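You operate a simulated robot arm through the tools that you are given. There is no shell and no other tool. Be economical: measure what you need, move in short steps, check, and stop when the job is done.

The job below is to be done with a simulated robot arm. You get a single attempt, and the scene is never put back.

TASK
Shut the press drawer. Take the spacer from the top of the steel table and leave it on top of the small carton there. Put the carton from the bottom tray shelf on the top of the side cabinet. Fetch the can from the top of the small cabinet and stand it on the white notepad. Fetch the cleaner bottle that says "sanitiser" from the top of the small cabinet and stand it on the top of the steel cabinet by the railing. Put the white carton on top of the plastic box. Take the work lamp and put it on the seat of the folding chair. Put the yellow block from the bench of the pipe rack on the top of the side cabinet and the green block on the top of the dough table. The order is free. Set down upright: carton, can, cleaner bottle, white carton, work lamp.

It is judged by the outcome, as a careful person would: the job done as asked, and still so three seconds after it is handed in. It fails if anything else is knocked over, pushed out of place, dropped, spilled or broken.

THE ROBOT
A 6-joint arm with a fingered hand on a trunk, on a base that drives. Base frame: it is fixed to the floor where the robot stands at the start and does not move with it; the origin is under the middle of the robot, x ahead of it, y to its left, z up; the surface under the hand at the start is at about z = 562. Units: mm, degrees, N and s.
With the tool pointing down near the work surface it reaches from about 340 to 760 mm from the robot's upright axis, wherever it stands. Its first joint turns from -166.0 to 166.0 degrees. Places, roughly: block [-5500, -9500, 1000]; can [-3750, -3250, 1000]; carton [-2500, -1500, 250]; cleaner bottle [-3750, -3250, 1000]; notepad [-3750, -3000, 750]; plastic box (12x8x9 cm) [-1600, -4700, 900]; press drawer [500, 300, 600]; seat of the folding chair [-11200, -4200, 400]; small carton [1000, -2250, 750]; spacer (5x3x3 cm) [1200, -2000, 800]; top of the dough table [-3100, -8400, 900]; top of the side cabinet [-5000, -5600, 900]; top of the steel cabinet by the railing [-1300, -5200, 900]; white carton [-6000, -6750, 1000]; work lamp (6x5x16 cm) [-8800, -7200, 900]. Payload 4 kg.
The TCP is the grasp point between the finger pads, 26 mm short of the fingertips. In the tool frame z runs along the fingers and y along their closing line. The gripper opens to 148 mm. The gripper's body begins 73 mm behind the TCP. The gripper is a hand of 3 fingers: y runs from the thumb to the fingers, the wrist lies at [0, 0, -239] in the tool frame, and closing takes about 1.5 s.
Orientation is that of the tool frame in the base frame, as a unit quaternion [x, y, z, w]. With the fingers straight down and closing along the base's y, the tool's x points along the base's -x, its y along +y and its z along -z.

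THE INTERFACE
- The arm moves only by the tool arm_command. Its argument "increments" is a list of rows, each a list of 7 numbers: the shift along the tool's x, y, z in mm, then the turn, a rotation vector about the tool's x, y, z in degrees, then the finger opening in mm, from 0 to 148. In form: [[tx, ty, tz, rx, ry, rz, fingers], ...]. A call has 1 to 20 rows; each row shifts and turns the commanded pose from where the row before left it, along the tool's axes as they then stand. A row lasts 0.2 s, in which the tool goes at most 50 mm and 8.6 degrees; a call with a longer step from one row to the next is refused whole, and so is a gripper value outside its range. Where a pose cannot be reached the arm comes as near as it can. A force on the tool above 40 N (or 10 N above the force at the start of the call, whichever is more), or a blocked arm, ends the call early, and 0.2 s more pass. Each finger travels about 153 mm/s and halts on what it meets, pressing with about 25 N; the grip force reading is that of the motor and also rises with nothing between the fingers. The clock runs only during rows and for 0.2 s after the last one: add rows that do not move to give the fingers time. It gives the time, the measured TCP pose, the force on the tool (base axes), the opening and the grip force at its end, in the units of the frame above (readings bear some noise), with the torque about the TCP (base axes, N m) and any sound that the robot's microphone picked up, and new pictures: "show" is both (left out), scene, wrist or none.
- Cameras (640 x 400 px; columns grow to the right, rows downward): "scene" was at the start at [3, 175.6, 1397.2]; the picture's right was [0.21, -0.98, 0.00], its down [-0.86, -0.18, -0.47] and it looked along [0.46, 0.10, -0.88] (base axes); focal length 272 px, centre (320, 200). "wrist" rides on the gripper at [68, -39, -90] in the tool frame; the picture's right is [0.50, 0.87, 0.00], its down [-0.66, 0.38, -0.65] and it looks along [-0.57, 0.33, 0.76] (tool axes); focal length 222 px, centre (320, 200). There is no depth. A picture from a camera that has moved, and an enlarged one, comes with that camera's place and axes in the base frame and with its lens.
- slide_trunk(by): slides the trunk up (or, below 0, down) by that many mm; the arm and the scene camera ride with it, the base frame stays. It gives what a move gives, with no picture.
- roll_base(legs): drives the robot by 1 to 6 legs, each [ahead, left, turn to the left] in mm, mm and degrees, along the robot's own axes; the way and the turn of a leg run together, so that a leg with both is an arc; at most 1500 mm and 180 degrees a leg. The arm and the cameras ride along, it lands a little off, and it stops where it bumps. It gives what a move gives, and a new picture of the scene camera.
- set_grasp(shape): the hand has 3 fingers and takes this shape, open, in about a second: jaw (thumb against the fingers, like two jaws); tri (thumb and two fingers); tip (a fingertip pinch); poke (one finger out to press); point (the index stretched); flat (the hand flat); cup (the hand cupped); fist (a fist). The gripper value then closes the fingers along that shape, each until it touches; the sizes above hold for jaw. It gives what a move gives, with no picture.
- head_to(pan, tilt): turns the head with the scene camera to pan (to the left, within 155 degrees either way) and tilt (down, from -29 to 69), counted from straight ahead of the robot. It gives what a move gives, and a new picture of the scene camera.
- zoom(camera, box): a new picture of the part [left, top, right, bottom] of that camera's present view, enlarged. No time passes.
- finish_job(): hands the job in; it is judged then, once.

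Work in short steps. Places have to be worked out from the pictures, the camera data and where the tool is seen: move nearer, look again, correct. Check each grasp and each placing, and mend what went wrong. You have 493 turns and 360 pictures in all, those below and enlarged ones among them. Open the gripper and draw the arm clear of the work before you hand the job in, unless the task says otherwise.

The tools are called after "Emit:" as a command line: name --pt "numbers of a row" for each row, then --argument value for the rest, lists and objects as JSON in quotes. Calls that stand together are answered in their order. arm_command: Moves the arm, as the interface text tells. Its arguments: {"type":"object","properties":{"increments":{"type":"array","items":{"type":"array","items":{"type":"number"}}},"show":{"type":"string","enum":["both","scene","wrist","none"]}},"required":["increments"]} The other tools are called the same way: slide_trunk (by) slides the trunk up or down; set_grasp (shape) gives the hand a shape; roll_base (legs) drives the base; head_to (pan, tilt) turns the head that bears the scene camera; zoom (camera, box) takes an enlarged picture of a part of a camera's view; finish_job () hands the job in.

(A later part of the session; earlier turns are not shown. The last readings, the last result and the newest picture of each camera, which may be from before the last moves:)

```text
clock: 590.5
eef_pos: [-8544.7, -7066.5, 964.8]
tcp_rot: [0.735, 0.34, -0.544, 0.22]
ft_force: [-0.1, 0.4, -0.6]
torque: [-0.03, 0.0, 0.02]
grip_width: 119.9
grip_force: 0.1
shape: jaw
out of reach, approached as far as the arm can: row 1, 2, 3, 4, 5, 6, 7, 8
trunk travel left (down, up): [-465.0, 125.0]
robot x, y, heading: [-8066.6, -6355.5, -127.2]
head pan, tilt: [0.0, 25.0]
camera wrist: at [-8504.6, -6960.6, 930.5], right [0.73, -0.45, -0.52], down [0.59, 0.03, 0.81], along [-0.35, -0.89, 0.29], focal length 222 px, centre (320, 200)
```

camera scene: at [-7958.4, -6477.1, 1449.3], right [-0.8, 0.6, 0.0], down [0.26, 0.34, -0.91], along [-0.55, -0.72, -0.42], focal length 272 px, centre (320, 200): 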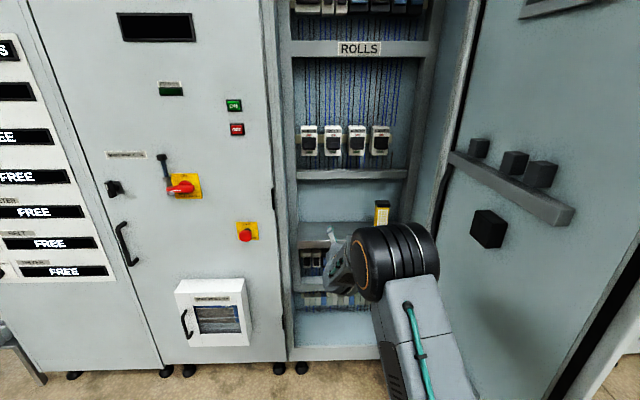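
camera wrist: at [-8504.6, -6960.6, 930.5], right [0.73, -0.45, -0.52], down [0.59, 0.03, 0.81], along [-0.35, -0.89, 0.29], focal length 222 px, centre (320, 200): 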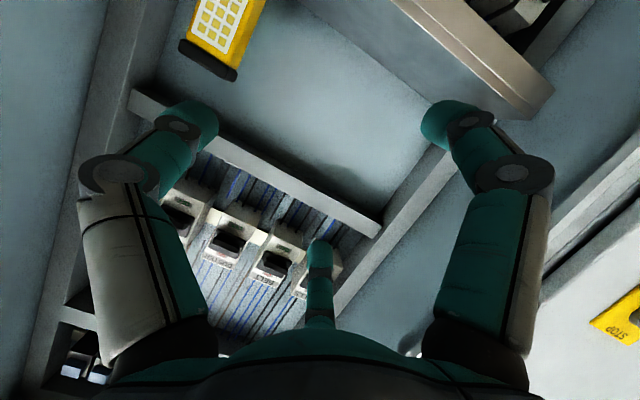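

The tool-forward pose needs a more stretched arm. I extend forward, then lower and shift right.

Emit:
arm_command --pt "-10 0 33 0 0 0 120" --pt "-10 0 33 0 0 0 120" --pt "-10 0 33 0 0 0 120" --pt "29 0 8 0 0 0 120" --pt "29 0 8 0 0 0 120" --pt "0 -40 0 0 0 0 120" --pt "0 -40 0 0 0 0 120" --show "wrist"

Emit:
zoom --camera "scene" --box '[230, 150, 470, 330]'

```text
clock: 592.1
eef_pos: [-8673.3, -7106.8, 913.6]
tcp_rot: [0.729, 0.344, -0.546, 0.227]
ft_force: [-0.3, -0.1, -0.6]
torque: [0.0, -0.01, 0.02]
grip_width: 119.9
grip_force: 0.0
shape: jaw
out of reach, approached as far as the arm can: row 7
trunk travel left (down, up): [-465.0, 125.0]
robot x, y, heading: [-8065.2, -6354.8, -126.8]
head pan, tilt: [0.0, 25.0]
camera wrist: at [-8635.0, -7000.3, 876.5], right [0.73, -0.45, -0.51], down [0.59, 0.05, 0.8], along [-0.34, -0.89, 0.3], focal length 222 px, centre (320, 200)
```

wrist: 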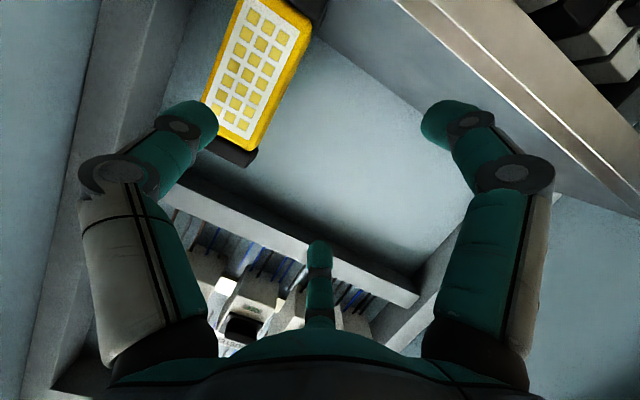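

```text
2.22 times, centred on (350, 240) of scene
camera zoom: at [-7958.1, -6477.0, 1539.3], right [-0.8, 0.6, 0.0], down [0.25, 0.34, -0.91], along [-0.55, -0.72, -0.42], focal length 604 px, centre (253, 111)
```

zoom: 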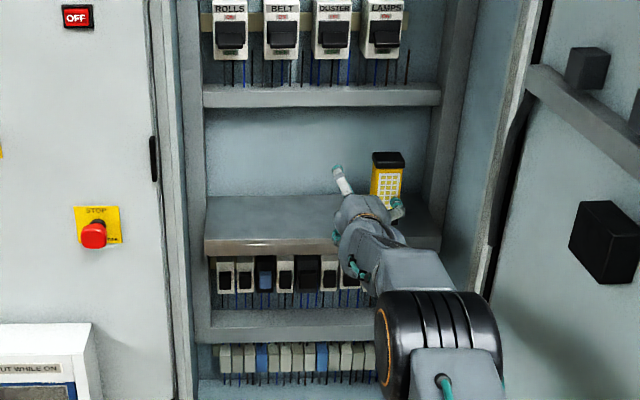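

Good posture now. Shift right 58 and down 23 more.

Emit:
arm_command --pt "11 -29 3.5 0 0 0 130" --pt "11 -29 3.5 0 0 0 130" --show "wrist"

```text
clock: 592.7
eef_pos: [-8716.9, -7096.2, 890.4]
tcp_rot: [0.734, 0.347, -0.538, 0.227]
ft_force: [1.0, 0.5, 0.4]
torque: [0.02, -0.01, 0.02]
grip_width: 129.8
grip_force: 0.0
shape: jaw
out of reach, approached as far as the arm can: row 1, 2
trunk travel left (down, up): [-465.0, 125.0]
robot x, y, heading: [-8067.1, -6355.3, -127.0]
head pan, tilt: [0.0, 25.0]
camera wrist: at [-8678.6, -6990.2, 856.6], right [0.74, -0.43, -0.51], down [0.58, 0.04, 0.81], along [-0.33, -0.9, 0.28], focal length 222 px, centre (320, 200)
```

wrist: 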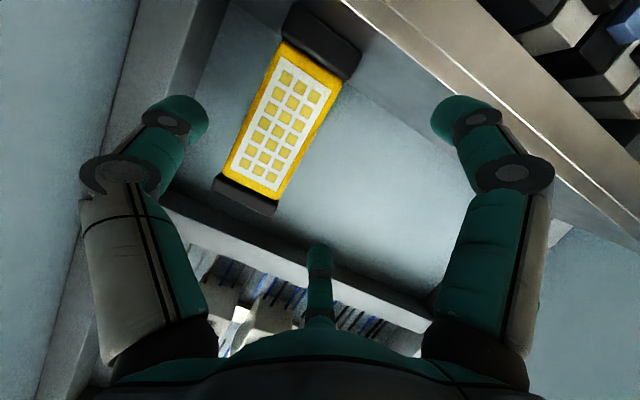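

Nearly lined up: lamp 98 mm ahead, 27 mm right. Use the base: first 50 ahead and 27 right.

Emit:
roll_base --legs '[[50, -27, 0]]'

Emit:
arm_command --pt "0 0 0 0 0 0 130" --show "wrist"

Emit:
zoom --camera "scene" --box '[250, 150, 430, 270]'

```text
clock: 593.6
eef_pos: [-8768.0, -7121.4, 891.0]
tcp_rot: [0.734, 0.348, -0.537, 0.227]
ft_force: [-0.1, 0.8, -0.2]
torque: [-0.02, 0.04, -0.01]
grip_width: 129.9
grip_force: 0.1
shape: jaw
trunk travel left (down, up): [-465.0, 125.0]
robot x, y, heading: [-8116.6, -6377.4, -127.0]
head pan, tilt: [0.0, 25.0]
camera scene: at [-8009.7, -6500.3, 1539.2], right [-0.8, 0.6, 0.0], down [0.25, 0.34, -0.91], along [-0.55, -0.72, -0.42], focal length 272 px, centre (320, 200)
```

scene: 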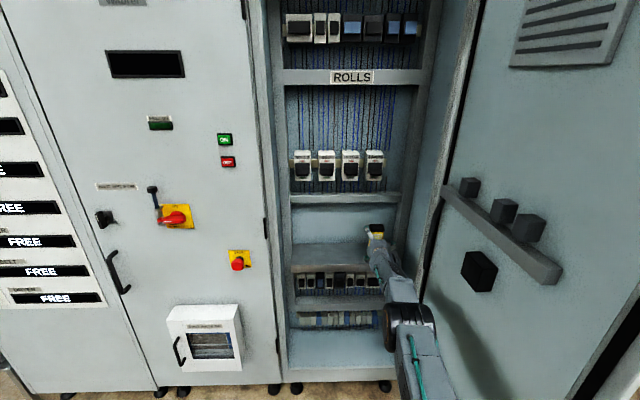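

```text
clock: 594.0
eef_pos: [-8768.3, -7121.2, 890.3]
tcp_rot: [0.734, 0.347, -0.537, 0.226]
ft_force: [0.1, -0.6, -0.4]
torque: [0.01, -0.01, 0.0]
grip_width: 129.5
grip_force: 0.1
shape: jaw
trunk travel left (down, up): [-465.0, 125.0]
robot x, y, heading: [-8120.6, -6377.8, -127.1]
head pan, tilt: [0.0, 25.0]
camera wrist: at [-8729.7, -7013.9, 855.9], right [0.74, -0.43, -0.51], down [0.58, 0.04, 0.81], along [-0.33, -0.9, 0.28], focal length 222 px, centre (320, 200)
```

wrist: 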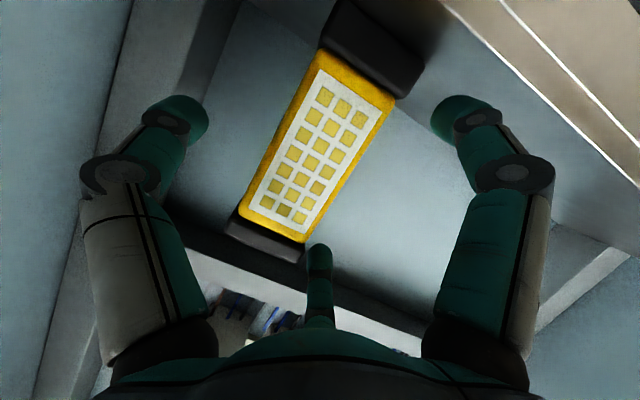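

```text
3.33 times, centred on (340, 210) of scene
camera zoom: at [-8009.6, -6500.2, 1539.2], right [-0.8, 0.6, 0.0], down [0.25, 0.34, -0.91], along [-0.55, -0.72, -0.42], focal length 907 px, centre (253, 167)
```

zoom: 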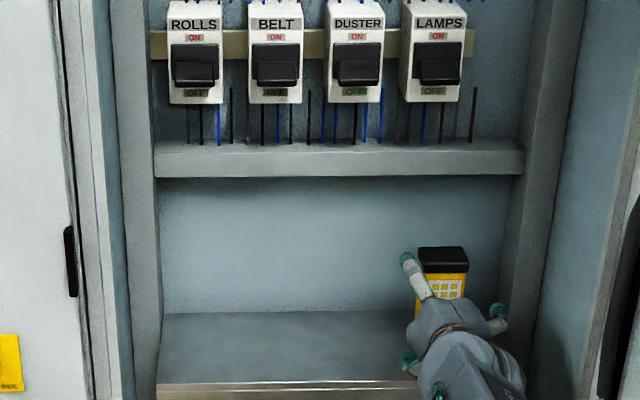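

Fingers straddle the lamp's width. Move base 48 ahead and 7 left, then close.

Emit:
roll_base --legs '[[48, 7, 0]]'

Emit:
arm_command --pt "0 0 0 0 0 0 110" --pt "0 0 0 0 0 0 90" --pt "0 0 0 0 0 0 75" --pt "0 0 0 0 0 0 60" --pt "0 0 0 0 0 0 45" --pt "0 0 0 0 0 0 40" --pt "0 0 0 0 0 0 40" --pt "0 0 0 0 0 0 40" --show "wrist"

Emit:
zoom --camera "scene" --box '[280, 180, 460, 300]'

```text
clock: 595.0
eef_pos: [-8791.6, -7162.5, 890.2]
tcp_rot: [0.735, 0.348, -0.537, 0.227]
ft_force: [-0.6, -0.8, 0.3]
torque: [-0.02, -0.02, -0.02]
grip_width: 129.8
grip_force: 0.0
shape: jaw
trunk travel left (down, up): [-465.0, 125.0]
robot x, y, heading: [-8141.4, -6420.2, -127.1]
head pan, tilt: [0.0, 25.0]
camera scene: at [-8032.8, -6542.4, 1539.2], right [-0.8, 0.6, 0.0], down [0.25, 0.34, -0.91], along [-0.55, -0.72, -0.42], focal length 272 px, centre (320, 200)
```

scene: 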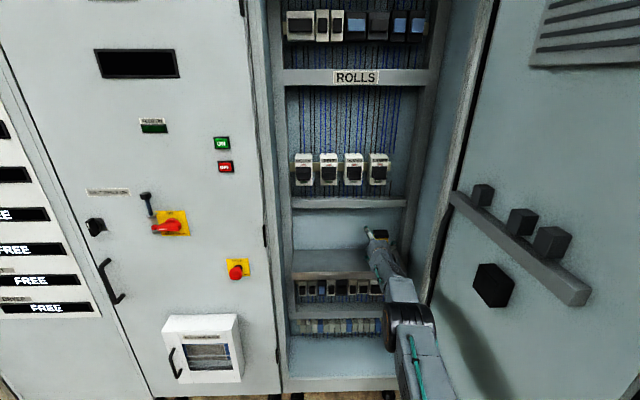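

```text
clock: 596.8
eef_pos: [-8790.7, -7163.5, 891.5]
tcp_rot: [0.734, 0.348, -0.537, 0.227]
ft_force: [-0.3, -0.3, 5.5]
torque: [0.22, 0.2, 0.05]
grip_width: 45.4
grip_force: 24.7
shape: jaw
trunk travel left (down, up): [-465.0, 125.0]
robot x, y, heading: [-8142.5, -6419.0, -127.2]
head pan, tilt: [0.0, 25.0]
camera wrist: at [-8752.6, -7056.1, 856.8], right [0.74, -0.43, -0.51], down [0.58, 0.04, 0.81], along [-0.33, -0.9, 0.28], focal length 222 px, centre (320, 200)
```

wrist: 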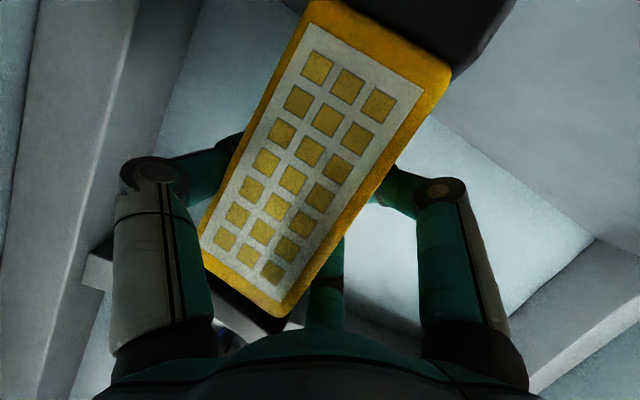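

```text
3.33 times, centred on (370, 240) of scene
camera zoom: at [-8032.3, -6542.0, 1539.3], right [-0.8, 0.6, 0.0], down [0.25, 0.34, -0.91], along [-0.55, -0.72, -0.42], focal length 907 px, centre (153, 67)
```

zoom: 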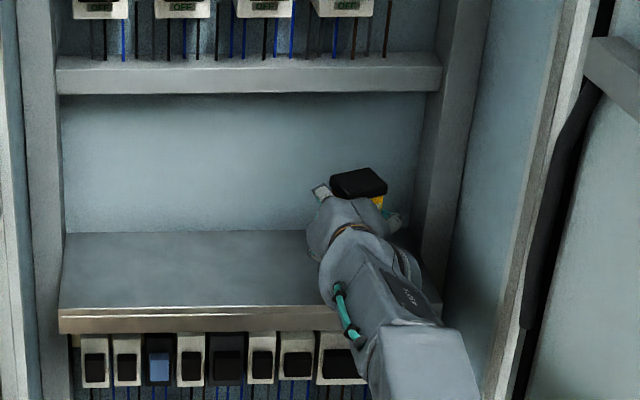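

Gripped (45 mm, 25 N). Lift with the trunk 25 mm and check, then back out.

Emit:
slide_trunk --by 25

Emit:
zoom --camera "scene" --box '[280, 180, 460, 300]'

```text
clock: 597.5
eef_pos: [-8791.7, -7164.3, 914.1]
tcp_rot: [0.734, 0.349, -0.536, 0.227]
ft_force: [0.1, 0.8, -3.6]
torque: [-0.08, -0.01, 0.01]
grip_width: 44.8
grip_force: 24.7
shape: jaw
trunk travel left (down, up): [-490.0, 100.0]
robot x, y, heading: [-8142.9, -6419.9, -126.8]
head pan, tilt: [0.0, 25.0]
```

```text
3.33 times, centred on (370, 240) of scene
camera zoom: at [-8033.1, -6542.8, 1564.2], right [-0.8, 0.6, 0.0], down [0.25, 0.34, -0.91], along [-0.55, -0.72, -0.42], focal length 907 px, centre (153, 67)
```

zoom: 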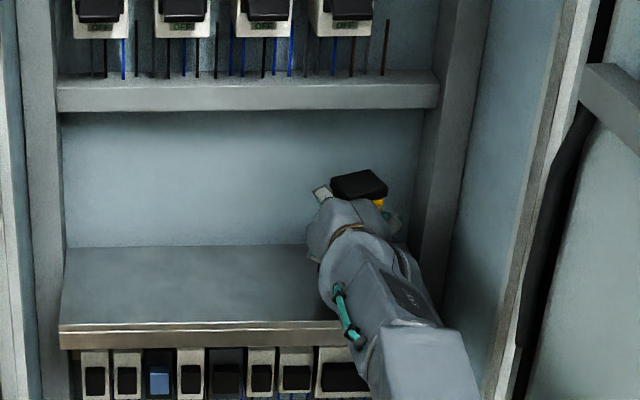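

Lamp lifted. Back out 900, turn right, and head toward the chair.

Emit:
roll_base --legs '[[-900, 0, 0], [0, 0, -90], [1300, 0, 0]]'

Emit:
head_to --pan 10 --tilt 22

```text
clock: 612.3
eef_pos: [-9370.0, -4221.0, 915.3]
tcp_rot: [0.762, -0.281, -0.538, -0.225]
ft_force: [-0.1, -0.3, -3.1]
torque: [-0.03, 0.09, -0.03]
grip_width: 43.2
grip_force: 25.1
shape: jaw
trunk travel left (down, up): [-490.0, 100.0]
robot x, y, heading: [-8641.5, -4889.3, 141.5]
head pan, tilt: [0.0, 25.0]
camera scene: at [-8767.2, -4993.1, 1564.2], right [0.62, 0.78, 0.0], down [0.33, -0.26, -0.91], along [-0.71, 0.56, -0.42], focal length 272 px, centre (320, 200)
```

scene: 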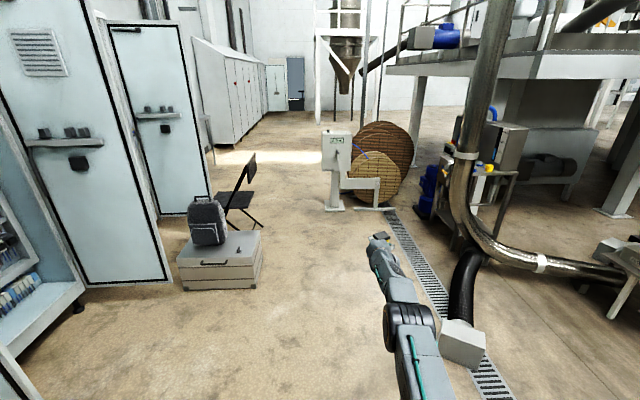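

```text
clock: 613.0
eef_pos: [-9368.9, -4220.8, 915.2]
tcp_rot: [0.762, -0.282, -0.537, -0.225]
ft_force: [0.4, -0.3, -3.1]
torque: [0.01, 0.09, 0.0]
grip_width: 43.3
grip_force: 24.4
shape: jaw
trunk travel left (down, up): [-490.0, 100.0]
robot x, y, heading: [-8639.8, -4888.4, 141.8]
head pan, tilt: [10.0, 22.0]
camera scene: at [-8776.6, -5006.2, 1569.1], right [0.48, 0.88, 0.0], down [0.33, -0.18, -0.93], along [-0.82, 0.44, -0.38], focal length 272 px, centre (320, 200)
```

scene: 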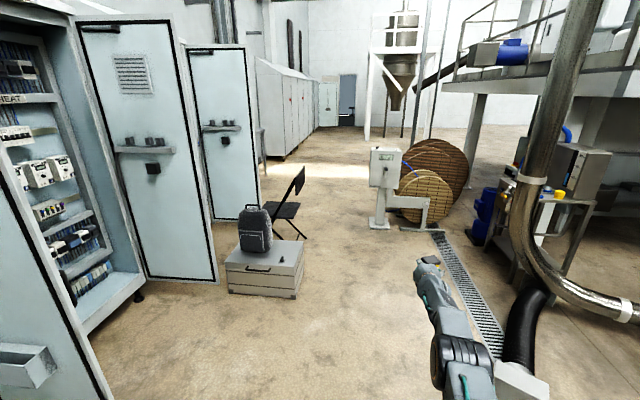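

Emit:
zoom --camera "scene" --box '[210, 150, 350, 310]'

Emit:
zoom --camera "scene" --box '[390, 240, 510, 390]'

```text
2.50 times, centred on (280, 230) of scene
camera zoom: at [-8776.6, -5006.2, 1569.1], right [0.48, 0.88, 0.0], down [0.33, -0.18, -0.93], along [-0.82, 0.44, -0.38], focal length 680 px, centre (420, 125)
```

zoom: 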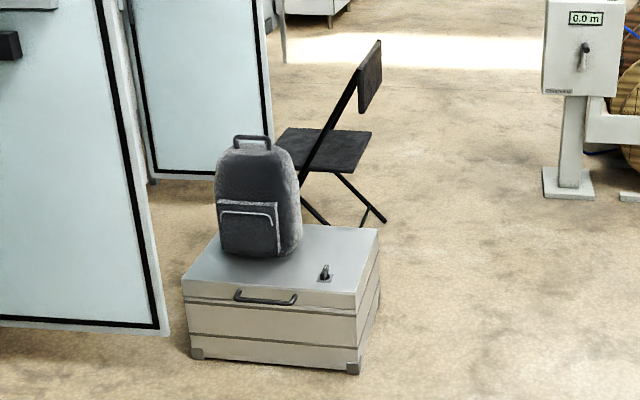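

```text
2.67 times, centred on (450, 315) of scene
camera zoom: at [-8776.6, -5006.2, 1569.1], right [0.48, 0.88, 0.0], down [0.33, -0.18, -0.93], along [-0.82, 0.44, -0.38], focal length 725 px, centre (-27, -107)
```

zoom: 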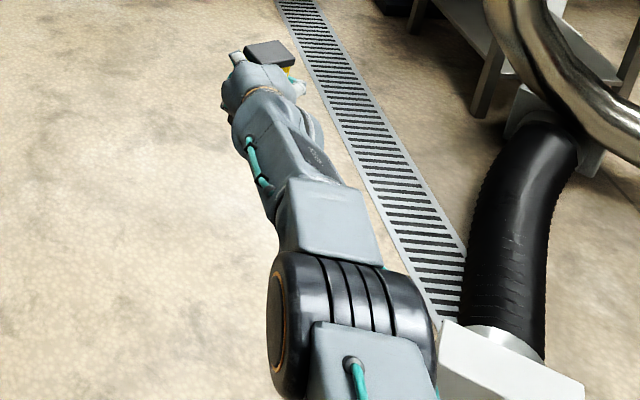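

The chair's backrest is on the aisle side and a chest with backpack blocks the near side, so I'll place the lamp from the far side. Drive through the gap between chair and the pedestal, checking midway.

Emit:
roll_base --legs '[[0, 300, 1.3], [1000, 0, 0]]'

Emit:
head_to --pan 5 --tilt 30

```text
clock: 619.9
eef_pos: [-10392.9, -3891.0, 915.0]
tcp_rot: [0.768, -0.265, -0.542, -0.214]
ft_force: [-0.3, 0.6, -3.1]
torque: [0.02, 0.02, 0.0]
grip_width: 43.2
grip_force: 24.8
shape: jaw
trunk travel left (down, up): [-490.0, 100.0]
robot x, y, heading: [-9638.3, -4526.7, 144.3]
head pan, tilt: [10.0, 22.0]
camera scene: at [-9766.3, -4649.6, 1569.1], right [0.44, 0.9, 0.0], down [0.34, -0.16, -0.93], along [-0.83, 0.4, -0.37], focal length 272 px, centre (320, 200)
```

scene: 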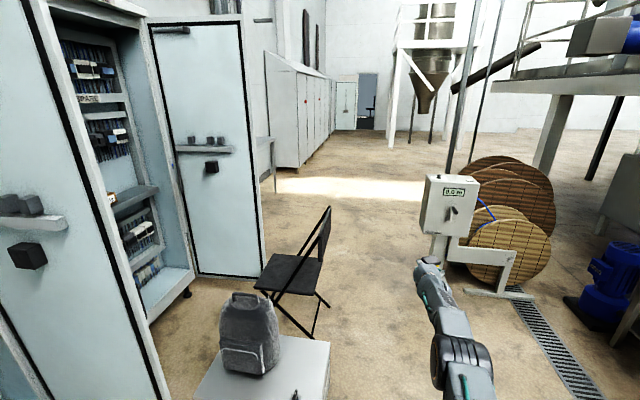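

```text
clock: 620.6
eef_pos: [-10393.2, -3890.7, 914.3]
tcp_rot: [0.768, -0.265, -0.542, -0.213]
ft_force: [-0.8, -1.5, -3.7]
torque: [0.01, 0.07, 0.0]
grip_width: 43.3
grip_force: 25.0
shape: jaw
trunk travel left (down, up): [-490.0, 100.0]
robot x, y, heading: [-9637.6, -4523.7, 143.9]
head pan, tilt: [5.0, 30.0]
camera scene: at [-9760.5, -4643.7, 1556.3], right [0.51, 0.86, 0.0], down [0.43, -0.26, -0.87], along [-0.74, 0.44, -0.5], focal length 272 px, centre (320, 200)
```

scene: 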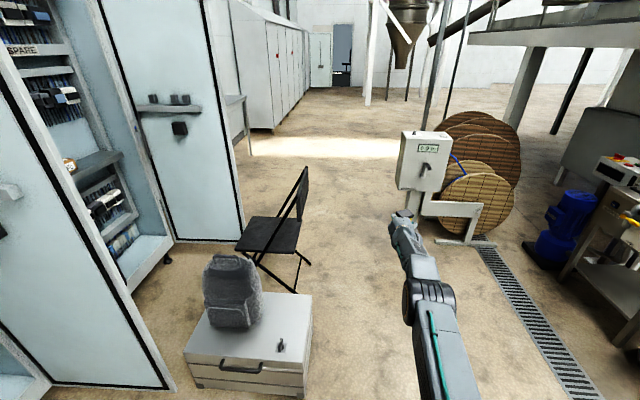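

Gap looks adequate (chair feet at a≈-9830, pedestal ≈-9005; my lane ±220 around -9410). Drive through.

Emit:
roll_base --legs '[[1400, 0, -0.6], [1354, 0, 0]]'

Emit:
head_to --pan 60 --tilt 25

```text
clock: 634.1
eef_pos: [-12642.2, -2238.0, 915.1]
tcp_rot: [0.77, -0.261, -0.543, -0.21]
ft_force: [0.2, 0.6, -3.5]
torque: [0.0, 0.05, -0.04]
grip_width: 43.2
grip_force: 25.1
shape: jaw
trunk travel left (down, up): [-490.0, 100.0]
robot x, y, heading: [-11883.1, -2870.6, 144.7]
head pan, tilt: [5.0, 30.0]
camera scene: at [-12003.5, -2985.2, 1556.3], right [0.51, 0.86, 0.0], down [0.43, -0.25, -0.87], along [-0.75, 0.44, -0.5], focal length 272 px, centre (320, 200)
```

scene: 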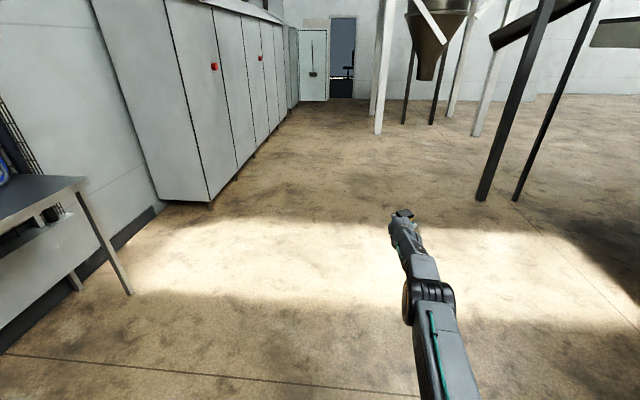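

```text
clock: 635.3
eef_pos: [-12642.0, -2236.9, 914.3]
tcp_rot: [0.77, -0.262, -0.543, -0.211]
ft_force: [-0.1, 0.4, -3.2]
torque: [0.01, 0.05, 0.01]
grip_width: 43.1
grip_force: 25.1
shape: jaw
trunk travel left (down, up): [-490.0, 100.0]
robot x, y, heading: [-11882.7, -2865.8, 144.8]
head pan, tilt: [60.0, 25.0]
camera scene: at [-12009.2, -3069.3, 1564.2], right [-0.42, 0.91, 0.0], down [0.38, 0.18, -0.91], along [-0.82, -0.38, -0.42], focal length 272 px, centre (320, 200)
```

scene: 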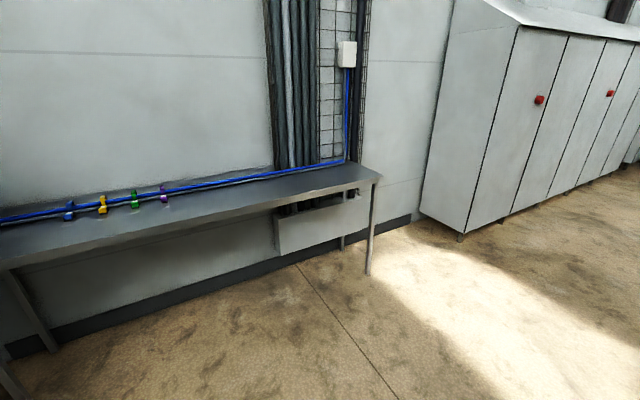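

Clear on the left. Turn left 178° to face the chair from its far side.

Emit:
roll_base --legs '[[0, 0, 90], [0, 0, 88]]'

Emit:
head_to --pan -20 --tilt 32

```text
clock: 643.4
eef_pos: [-11120.9, -3497.0, 915.5]
tcp_rot: [0.262, 0.77, -0.211, 0.542]
ft_force: [0.2, 0.2, -2.9]
torque: [0.02, -0.06, -0.02]
grip_width: 42.1
grip_force: 24.8
shape: jaw
trunk travel left (down, up): [-490.0, 100.0]
robot x, y, heading: [-11881.4, -2863.3, -35.7]
head pan, tilt: [60.0, 25.0]
camera scene: at [-11751.4, -2661.2, 1564.2], right [0.41, -0.91, 0.0], down [-0.39, -0.17, -0.91], along [0.83, 0.37, -0.42], focal length 272 px, centre (320, 200)
```

scene: 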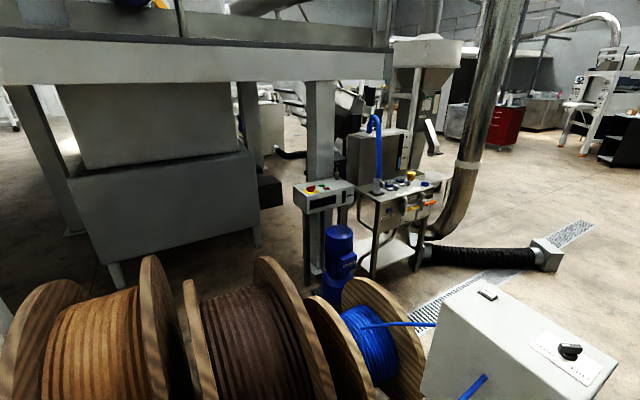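

```text
clock: 644.9
eef_pos: [-11122.5, -3496.0, 914.4]
tcp_rot: [0.264, 0.769, -0.213, 0.542]
ft_force: [0.8, 0.3, -3.0]
torque: [0.02, -0.07, 0.01]
grip_width: 42.1
grip_force: 24.6
shape: jaw
trunk travel left (down, up): [-490.0, 100.0]
robot x, y, heading: [-11878.8, -2864.6, -35.8]
head pan, tilt: [-20.0, 32.0]
camera scene: at [-11784.6, -2773.1, 1553.1], right [-0.82, -0.57, 0.0], down [-0.3, 0.44, -0.85], along [0.48, -0.7, -0.53], focal length 272 px, centre (320, 200)
```

scene: 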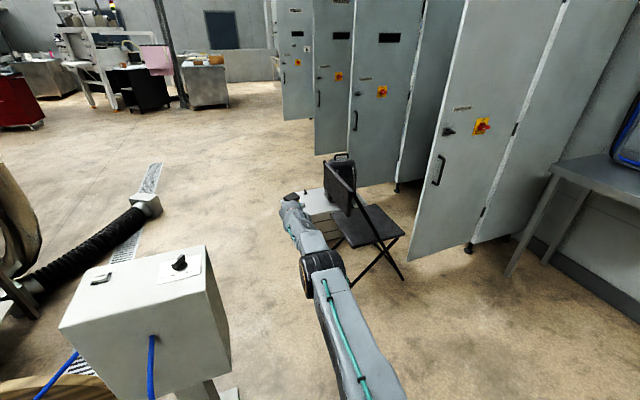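

Emit:
zoom --camera "scene" --box '[260, 140, 440, 300]'

```text
2.50 times, centred on (350, 220) of scene
camera zoom: at [-11784.6, -2773.1, 1553.1], right [-0.82, -0.57, 0.0], down [-0.3, 0.44, -0.85], along [0.48, -0.7, -0.53], focal length 680 px, centre (245, 150)
```

zoom: 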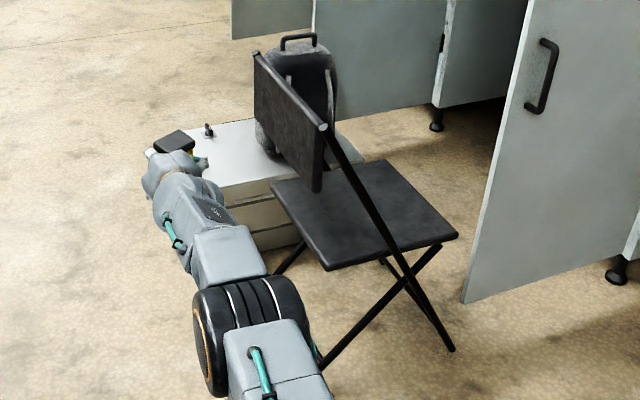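

Seat spans a -10241…-9873, b 6265…6650 (z≈440); the near support rod rises toward the backrest, so I'll enter at a≈-10165. Strafe right 664, then lower the trunk.

Emit:
roll_base --legs '[[0, -664, -1.2]]'

Emit:
slide_trunk --by -330

Emit:
head_to --pan 0 --tilt 35

```text
clock: 648.5
eef_pos: [-11515.8, -4033.4, 913.8]
tcp_rot: [0.272, 0.766, -0.219, 0.54]
ft_force: [-0.3, 0.7, -3.5]
torque: [0.03, -0.05, 0.01]
grip_width: 41.9
grip_force: 25.2
shape: jaw
trunk travel left (down, up): [-490.0, 100.0]
robot x, y, heading: [-12260.5, -3386.7, -36.6]
head pan, tilt: [-20.0, 32.0]
camera scene: at [-12164.5, -3297.7, 1553.1], right [-0.84, -0.55, 0.0], down [-0.29, 0.44, -0.85], along [0.47, -0.71, -0.53], focal length 272 px, centre (320, 200)
```

scene: 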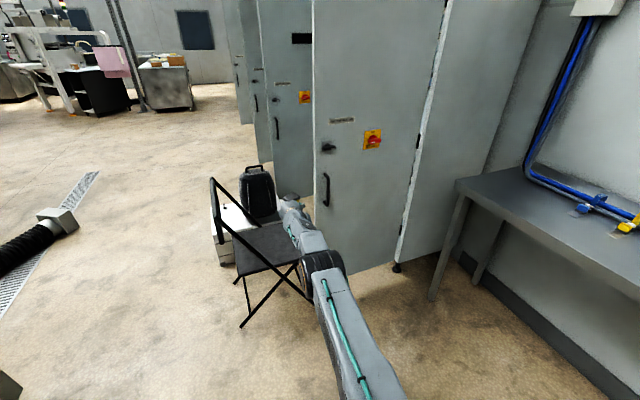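

```text
clock: 651.8
eef_pos: [-11515.3, -4033.9, 584.5]
tcp_rot: [0.271, 0.766, -0.218, 0.54]
ft_force: [0.2, 0.0, -3.6]
torque: [-0.02, -0.05, 0.01]
grip_width: 42.0
grip_force: 24.9
shape: jaw
trunk travel left (down, up): [-160.0, 430.0]
robot x, y, heading: [-12263.7, -3387.8, -36.8]
head pan, tilt: [-20.0, 32.0]
```

```text
clock: 652.6
eef_pos: [-11515.1, -4033.8, 584.5]
tcp_rot: [0.271, 0.767, -0.218, 0.54]
ft_force: [0.1, 0.3, -3.2]
torque: [0.0, -0.05, 0.02]
grip_width: 42.0
grip_force: 24.7
shape: jaw
trunk travel left (down, up): [-160.0, 430.0]
robot x, y, heading: [-12261.1, -3389.5, -36.5]
head pan, tilt: [0.0, 35.0]
camera scene: at [-12143.2, -3275.5, 1218.5], right [-0.6, -0.8, 0.0], down [-0.46, 0.34, -0.82], along [0.66, -0.49, -0.57], focal length 272 px, centre (320, 200)
```

scene: 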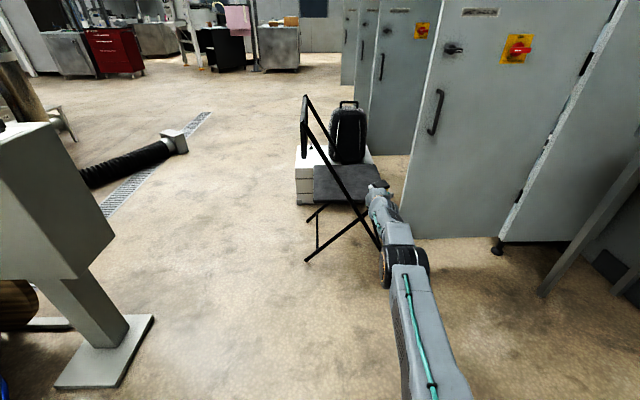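

Emit:
zoom --camera "scene" --box '[280, 80, 440, 280]'

Emit:
arm_command --pt "0 0 0 0 0 0 30" --show "wrist"

```text
2.00 times, centred on (360, 180) of scene
camera zoom: at [-12143.2, -3275.5, 1218.5], right [-0.6, -0.8, 0.0], down [-0.46, 0.34, -0.82], along [0.66, -0.49, -0.57], focal length 544 px, centre (240, 240)
```

zoom: 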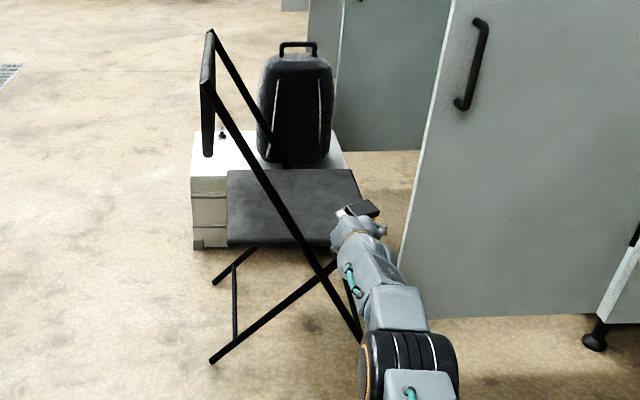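

```text
clock: 653.0
eef_pos: [-11515.6, -4033.6, 584.5]
tcp_rot: [0.271, 0.766, -0.218, 0.541]
ft_force: [0.3, -1.1, -3.5]
torque: [0.02, -0.05, 0.03]
grip_width: 42.1
grip_force: 25.0
shape: jaw
trunk travel left (down, up): [-160.0, 430.0]
robot x, y, heading: [-12259.8, -3387.8, -36.6]
head pan, tilt: [0.0, 35.0]
camera wrist: at [-11624.5, -3995.4, 550.1], right [0.43, 0.75, -0.51], down [-0.04, 0.58, 0.81], along [0.9, -0.33, 0.28], focal length 222 px, centre (320, 200)
```

wrist: 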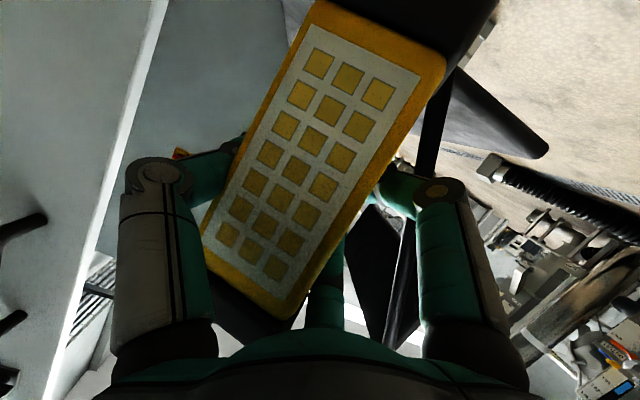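

Seat height confirmed z≈443; the path above the rod is clear. Advance 295 mm.

Emit:
roll_base --legs '[[295, -8, 0]]'

Emit:
zoom --camera "scene" --box '[260, 120, 440, 300]'

```text
clock: 655.0
eef_pos: [-11278.8, -4218.4, 585.0]
tcp_rot: [0.27, 0.767, -0.217, 0.54]
ft_force: [0.4, 0.2, -3.9]
torque: [0.01, -0.06, -0.02]
grip_width: 42.1
grip_force: 25.3
shape: jaw
trunk travel left (down, up): [-160.0, 430.0]
robot x, y, heading: [-12023.5, -3574.0, -36.6]
head pan, tilt: [0.0, 35.0]
camera scene: at [-11908.0, -3460.3, 1218.5], right [-0.6, -0.8, 0.0], down [-0.46, 0.34, -0.82], along [0.66, -0.49, -0.57], focal length 272 px, centre (320, 200)
```

scene: 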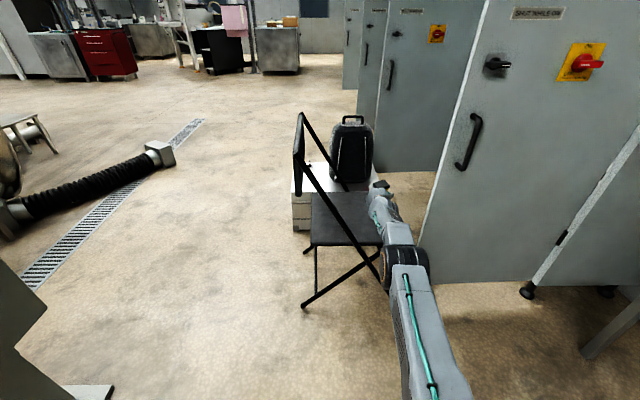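

```text
2.22 times, centred on (350, 210) of scene
camera zoom: at [-11908.0, -3460.3, 1218.5], right [-0.6, -0.8, 0.0], down [-0.46, 0.34, -0.82], along [0.66, -0.49, -0.57], focal length 604 px, centre (253, 178)
```

zoom: 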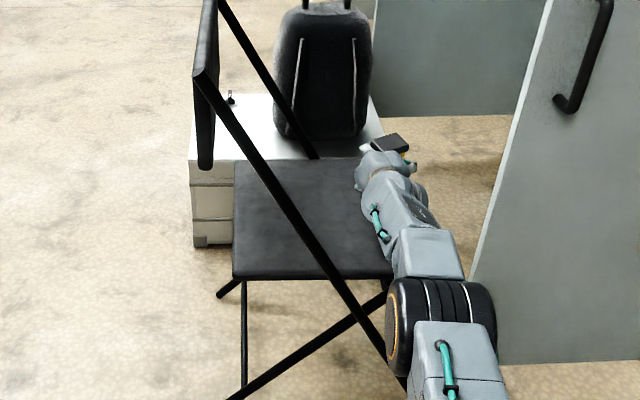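

Lamp base will land inside the seat (≈90 mm from its front edge). Lower by trunk 48 mm, then by small arm steps.

Emit:
slide_trunk --by -46

Emit:
arm_command --pt "3.8 0 1.2 0 0 0 30" --pt "3.8 0 1.2 0 0 0 30" --pt "3.8 0 1.2 0 0 0 30" --pt "3.8 0 1.2 0 0 0 30" --show "none"

Emit:
zoom --camera "scene" --box '[300, 140, 460, 280]'

```text
clock: 655.9
eef_pos: [-11280.2, -4218.3, 543.0]
tcp_rot: [0.27, 0.764, -0.218, 0.544]
ft_force: [0.7, -4.1, 14.0]
torque: [0.03, 0.3, 0.09]
grip_width: 42.1
grip_force: 24.4
shape: jaw
trunk travel left (down, up): [-114.0, 476.0]
robot x, y, heading: [-12023.8, -3572.5, -36.6]
head pan, tilt: [0.0, 35.0]
```

```text
clock: 656.9
eef_pos: [-11278.8, -4220.6, 537.6]
tcp_rot: [0.269, 0.761, -0.221, 0.548]
ft_force: [1.2, 0.4, 14.3]
torque: [0.14, 0.48, -0.05]
grip_width: 41.9
grip_force: 25.7
shape: jaw
trunk travel left (down, up): [-114.0, 476.0]
robot x, y, heading: [-12028.7, -3576.1, -36.9]
head pan, tilt: [0.0, 35.0]
stopped in row 4: the force on the tool passed its limit at 41 N (the readings are from after the stop); the commanded pose is now the measured one
```

```text
2.86 times, centred on (380, 210) of scene
camera zoom: at [-11909.3, -3459.3, 1172.0], right [-0.6, -0.8, 0.0], down [-0.46, 0.34, -0.82], along [0.66, -0.49, -0.57], focal length 777 px, centre (149, 171)
```

zoom: 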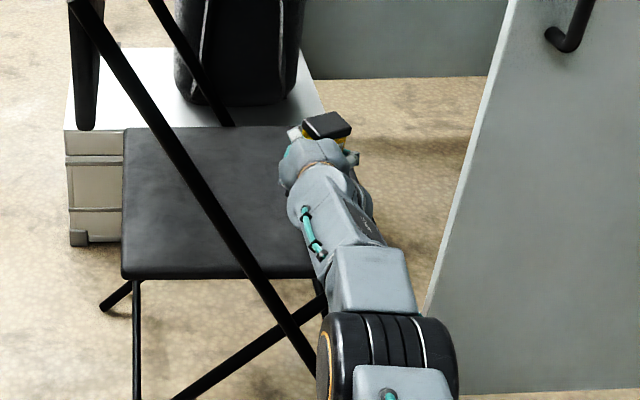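

Contact. Check the wrist view before releasing.

Emit:
arm_command --pt "-1.5 0 -0.5 0 0 0 30" --show "wrist"

```text
clock: 657.3
eef_pos: [-11278.9, -4220.2, 535.5]
tcp_rot: [0.269, 0.762, -0.22, 0.547]
ft_force: [2.1, -2.5, 15.5]
torque: [0.1, 0.38, 0.01]
grip_width: 41.8
grip_force: 24.8
shape: jaw
trunk travel left (down, up): [-114.0, 476.0]
robot x, y, heading: [-12030.1, -3573.9, -36.9]
head pan, tilt: [0.0, 35.0]
camera wrist: at [-11387.1, -4181.1, 500.6], right [0.44, 0.74, -0.51], down [-0.05, 0.59, 0.81], along [0.9, -0.33, 0.29], focal length 222 px, centre (320, 200)
```

wrist: 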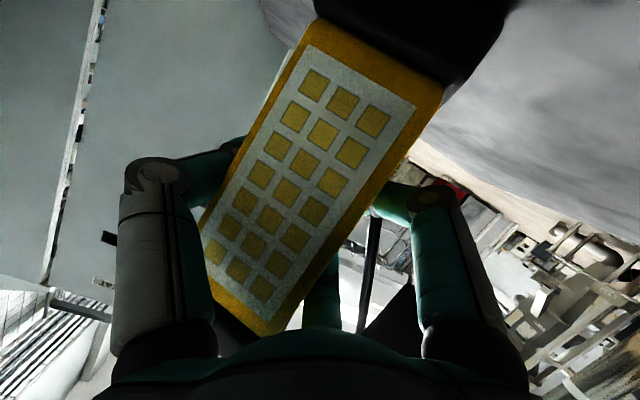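

The lamp is seated on the chair. Relieve 3 mm and open the fingers.

Emit:
arm_command --pt "-2.9 0 -0.9 0 0 0 35" --pt "0 0 0 0 0 0 50" --pt "0 0 0 0 0 0 70" --pt "0 0 0 0 0 0 95" --pt "0 0 0 0 0 0 120" --pt "0 0 0 0 0 0 130" --pt "0 0 0 0 0 0 130" --show "wrist"

Emit:
zoom --camera "scene" --box '[300, 140, 460, 280]'

```text
clock: 658.9
eef_pos: [-11277.5, -4218.6, 535.6]
tcp_rot: [0.27, 0.762, -0.22, 0.545]
ft_force: [0.1, -0.5, -0.2]
torque: [-0.01, 0.02, -0.03]
grip_width: 129.4
grip_force: 0.0
shape: jaw
trunk travel left (down, up): [-114.0, 476.0]
robot x, y, heading: [-12025.8, -3573.7, -36.7]
head pan, tilt: [0.0, 35.0]
camera wrist: at [-11386.7, -4180.9, 500.5], right [0.43, 0.74, -0.51], down [-0.05, 0.59, 0.81], along [0.9, -0.32, 0.29], focal length 222 px, centre (320, 200)
```

wrist: 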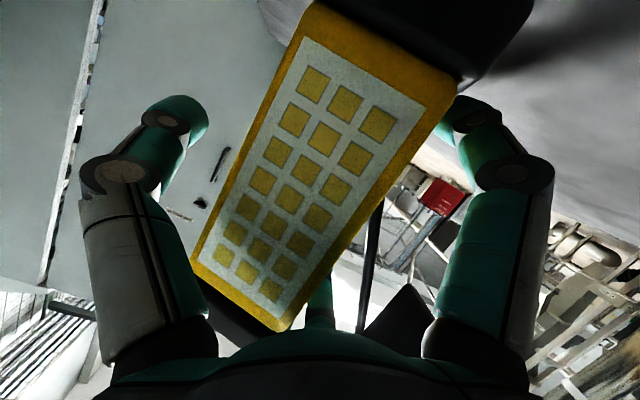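

```text
2.86 times, centred on (380, 210) of scene
camera zoom: at [-11908.2, -3460.2, 1172.5], right [-0.6, -0.8, 0.0], down [-0.46, 0.34, -0.82], along [0.66, -0.49, -0.57], focal length 777 px, centre (149, 171)
```

zoom: 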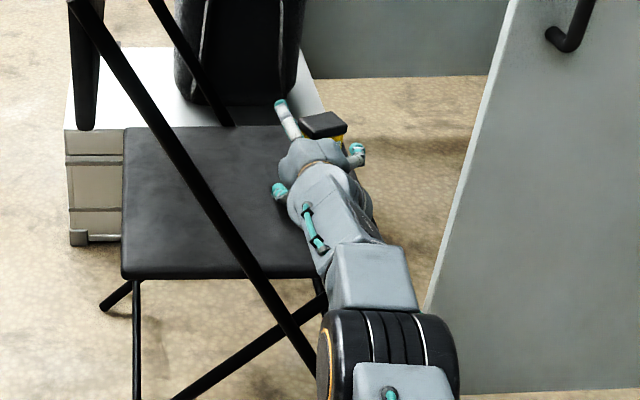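

Released and standing. Shift the hand 10 mm left for clearance, then back away.

Emit:
arm_command --pt "0 10 0 0 0 0 135" --pt "0 0 0 0 0 0 140" --show "none"

Emit:
roll_base --legs '[[-320, 0, 0]]'

Emit:
zoom --camera "scene" --box '[270, 80, 430, 260]'

```text
clock: 659.5
eef_pos: [-11272.3, -4211.1, 536.0]
tcp_rot: [0.268, 0.764, -0.218, 0.545]
ft_force: [0.6, 0.5, -0.7]
torque: [0.02, -0.01, 0.01]
grip_width: 139.8
grip_force: 0.1
shape: jaw
trunk travel left (down, up): [-114.0, 476.0]
robot x, y, heading: [-12028.3, -3573.1, -36.8]
head pan, tilt: [0.0, 35.0]
```

```text
clock: 661.6
eef_pos: [-11531.9, -4024.9, 536.3]
tcp_rot: [0.271, 0.762, -0.221, 0.544]
ft_force: [-0.4, 0.2, -0.8]
torque: [0.01, 0.0, 0.0]
grip_width: 139.7
grip_force: 0.1
shape: jaw
trunk travel left (down, up): [-114.0, 476.0]
robot x, y, heading: [-12286.0, -3381.3, -37.0]
head pan, tilt: [0.0, 35.0]
camera scene: at [-12163.2, -3269.8, 1172.5], right [-0.6, -0.8, 0.0], down [-0.46, 0.34, -0.82], along [0.65, -0.49, -0.57], focal length 272 px, centre (320, 200)
```

scene: 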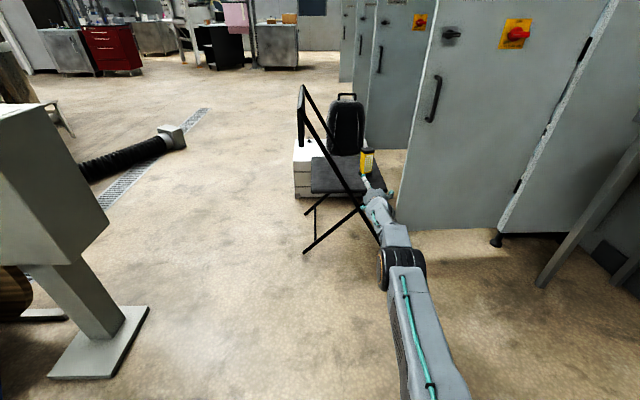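

```text
2.22 times, centred on (350, 170) of scene
camera zoom: at [-12163.2, -3269.8, 1172.5], right [-0.6, -0.8, 0.0], down [-0.46, 0.34, -0.82], along [0.65, -0.49, -0.57], focal length 604 px, centre (253, 267)
```

zoom: 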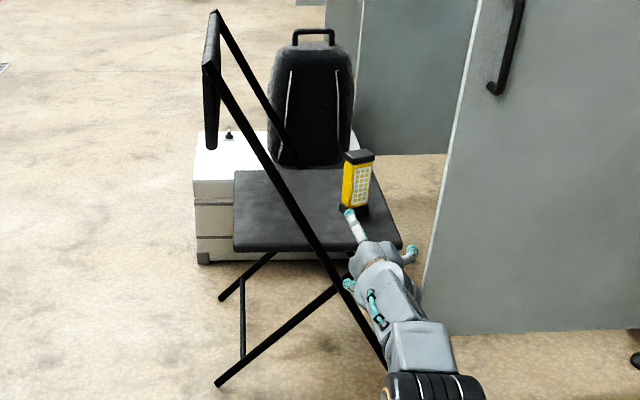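

The lamp stands on the seat. Raise the trunk, fold the hand back to a vertical travel pose, then return along the lane.

Emit:
slide_trunk --by 300

Emit:
arm_command --pt "10 0 -38 0 8 0 100" --pt "16 0 -37 0 8 0 60" --pt "21 0 -34 0 8 0 60" --pt "25 0 -31 0 8 0 60" --pt "29 0 -27 0 8 0 60" --pt "33 0 -23 0 8 0 60" --pt "36 0 -18 0 8 0 60" --pt "30 0 -10 0 8 0 60" --pt "30 0 -5 0 8 0 60" --show "none"

Emit:
roll_base --legs '[[0, 640, 0], [1450, 0, 0], [1450, 0, 0], [1000, 100, 0]]'

```text
clock: 664.6
eef_pos: [-11532.4, -4024.5, 835.5]
tcp_rot: [0.271, 0.763, -0.22, 0.544]
ft_force: [-0.4, 0.0, -0.2]
torque: [0.0, 0.01, 0.01]
grip_width: 139.6
grip_force: 0.1
shape: jaw
trunk travel left (down, up): [-414.0, 176.0]
robot x, y, heading: [-12279.7, -3382.0, -36.8]
head pan, tilt: [0.0, 35.0]
```

```text
clock: 666.6
eef_pos: [-11768.3, -3820.5, 833.0]
tcp_rot: [0.36, 0.932, -0.042, 0.03]
ft_force: [-0.3, -0.8, 1.1]
torque: [-0.01, -0.04, -0.02]
grip_width: 60.3
grip_force: 0.0
shape: jaw
out of reach, approached as far as the arm can: row 2, 3
trunk travel left (down, up): [-414.0, 176.0]
robot x, y, heading: [-12279.3, -3380.9, -36.9]
head pan, tilt: [0.0, 35.0]
```

```text
clock: 688.8
eef_pos: [-8216.9, -5652.5, 833.0]
tcp_rot: [0.37, 0.928, -0.043, 0.029]
ft_force: [-0.5, 0.7, 0.2]
torque: [-0.03, 0.0, -0.01]
grip_width: 60.3
grip_force: 0.0
shape: jaw
trunk travel left (down, up): [-414.0, 176.0]
robot x, y, heading: [-8718.9, -5201.9, -38.5]
head pan, tilt: [0.0, 35.0]
camera scene: at [-8598.0, -5092.2, 1472.5], right [-0.62, -0.78, 0.0], down [-0.45, 0.36, -0.82], along [0.64, -0.51, -0.57], focal length 272 px, centre (320, 200)
```

scene: 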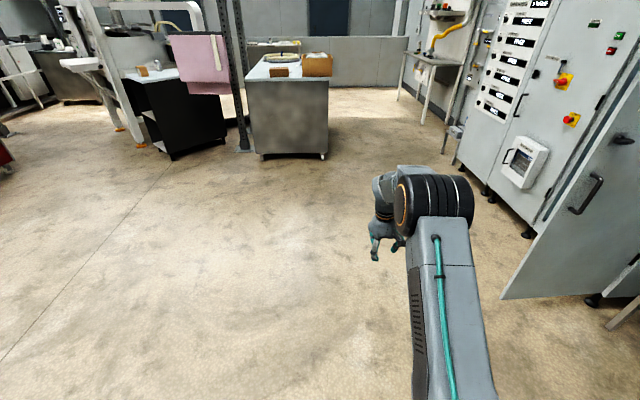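

Now toward the pipe rack bench: straight ahead past the open door, then drift right.

Emit:
roll_base --legs '[[1450, 0, 1.5], [1100, -600, 0]]'

Emit:
head_to --pan -5 --tilt 18

```text
clock: 701.8
eef_pos: [-6553.1, -7635.9, 833.4]
tcp_rot: [0.362, 0.931, -0.044, 0.03]
ft_force: [-0.2, 0.3, 0.4]
torque: [-0.03, 0.01, 0.0]
grip_width: 60.2
grip_force: 0.0
shape: jaw
trunk travel left (down, up): [-414.0, 176.0]
robot x, y, heading: [-7068.0, -7194.0, -37.3]
head pan, tilt: [0.0, 35.0]
camera scene: at [-6945.8, -7082.9, 1472.5], right [-0.61, -0.8, 0.0], down [-0.46, 0.35, -0.82], along [0.65, -0.5, -0.57], focal length 272 px, centre (320, 200)
```

scene: 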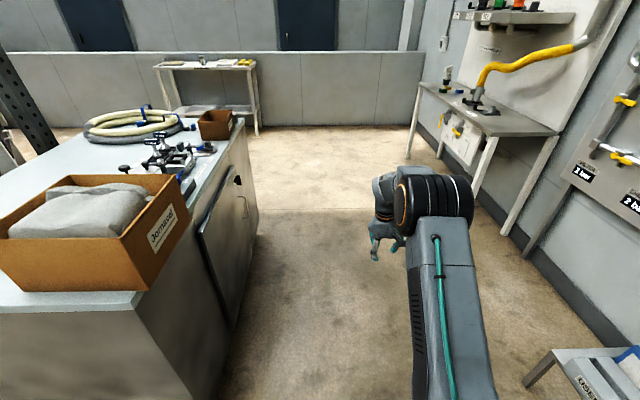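

```text
clock: 702.6
eef_pos: [-6554.4, -7637.0, 832.0]
tcp_rot: [0.363, 0.93, -0.043, 0.029]
ft_force: [0.2, 0.1, 0.8]
torque: [-0.02, -0.02, -0.04]
grip_width: 60.3
grip_force: 0.1
shape: jaw
trunk travel left (down, up): [-414.0, 176.0]
robot x, y, heading: [-7062.9, -7195.1, -37.5]
head pan, tilt: [-5.0, 18.0]
camera scene: at [-6946.8, -7092.3, 1499.5], right [-0.67, -0.74, 0.0], down [-0.23, 0.21, -0.95], along [0.7, -0.64, -0.31], focal length 272 px, centre (320, 200)
```

scene: 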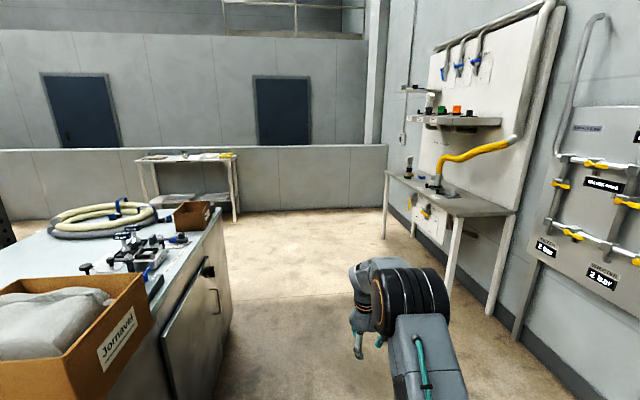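

Emit:
zoom --camera "scene" --box '[370, 80, 540, 240]'

Emit:
zoom --camera "scene" --box '[120, 130, 260, 230]'

```text
2.50 times, centred on (455, 160) of scene
camera zoom: at [-6946.8, -7092.3, 1499.5], right [-0.67, -0.74, 0.0], down [-0.23, 0.21, -0.95], along [0.7, -0.64, -0.31], focal length 680 px, centre (-18, 300)
```

zoom: 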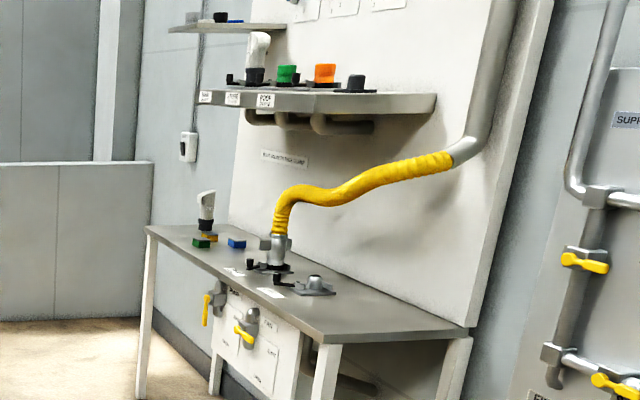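

```text
4.00 times, centred on (190, 180) of scene
camera zoom: at [-6946.8, -7092.3, 1499.5], right [-0.67, -0.74, 0.0], down [-0.23, 0.21, -0.95], along [0.7, -0.64, -0.31], focal length 1088 px, centre (840, 280)
```

zoom: 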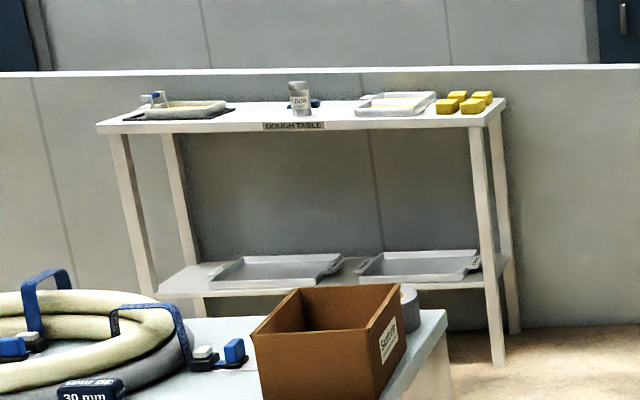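

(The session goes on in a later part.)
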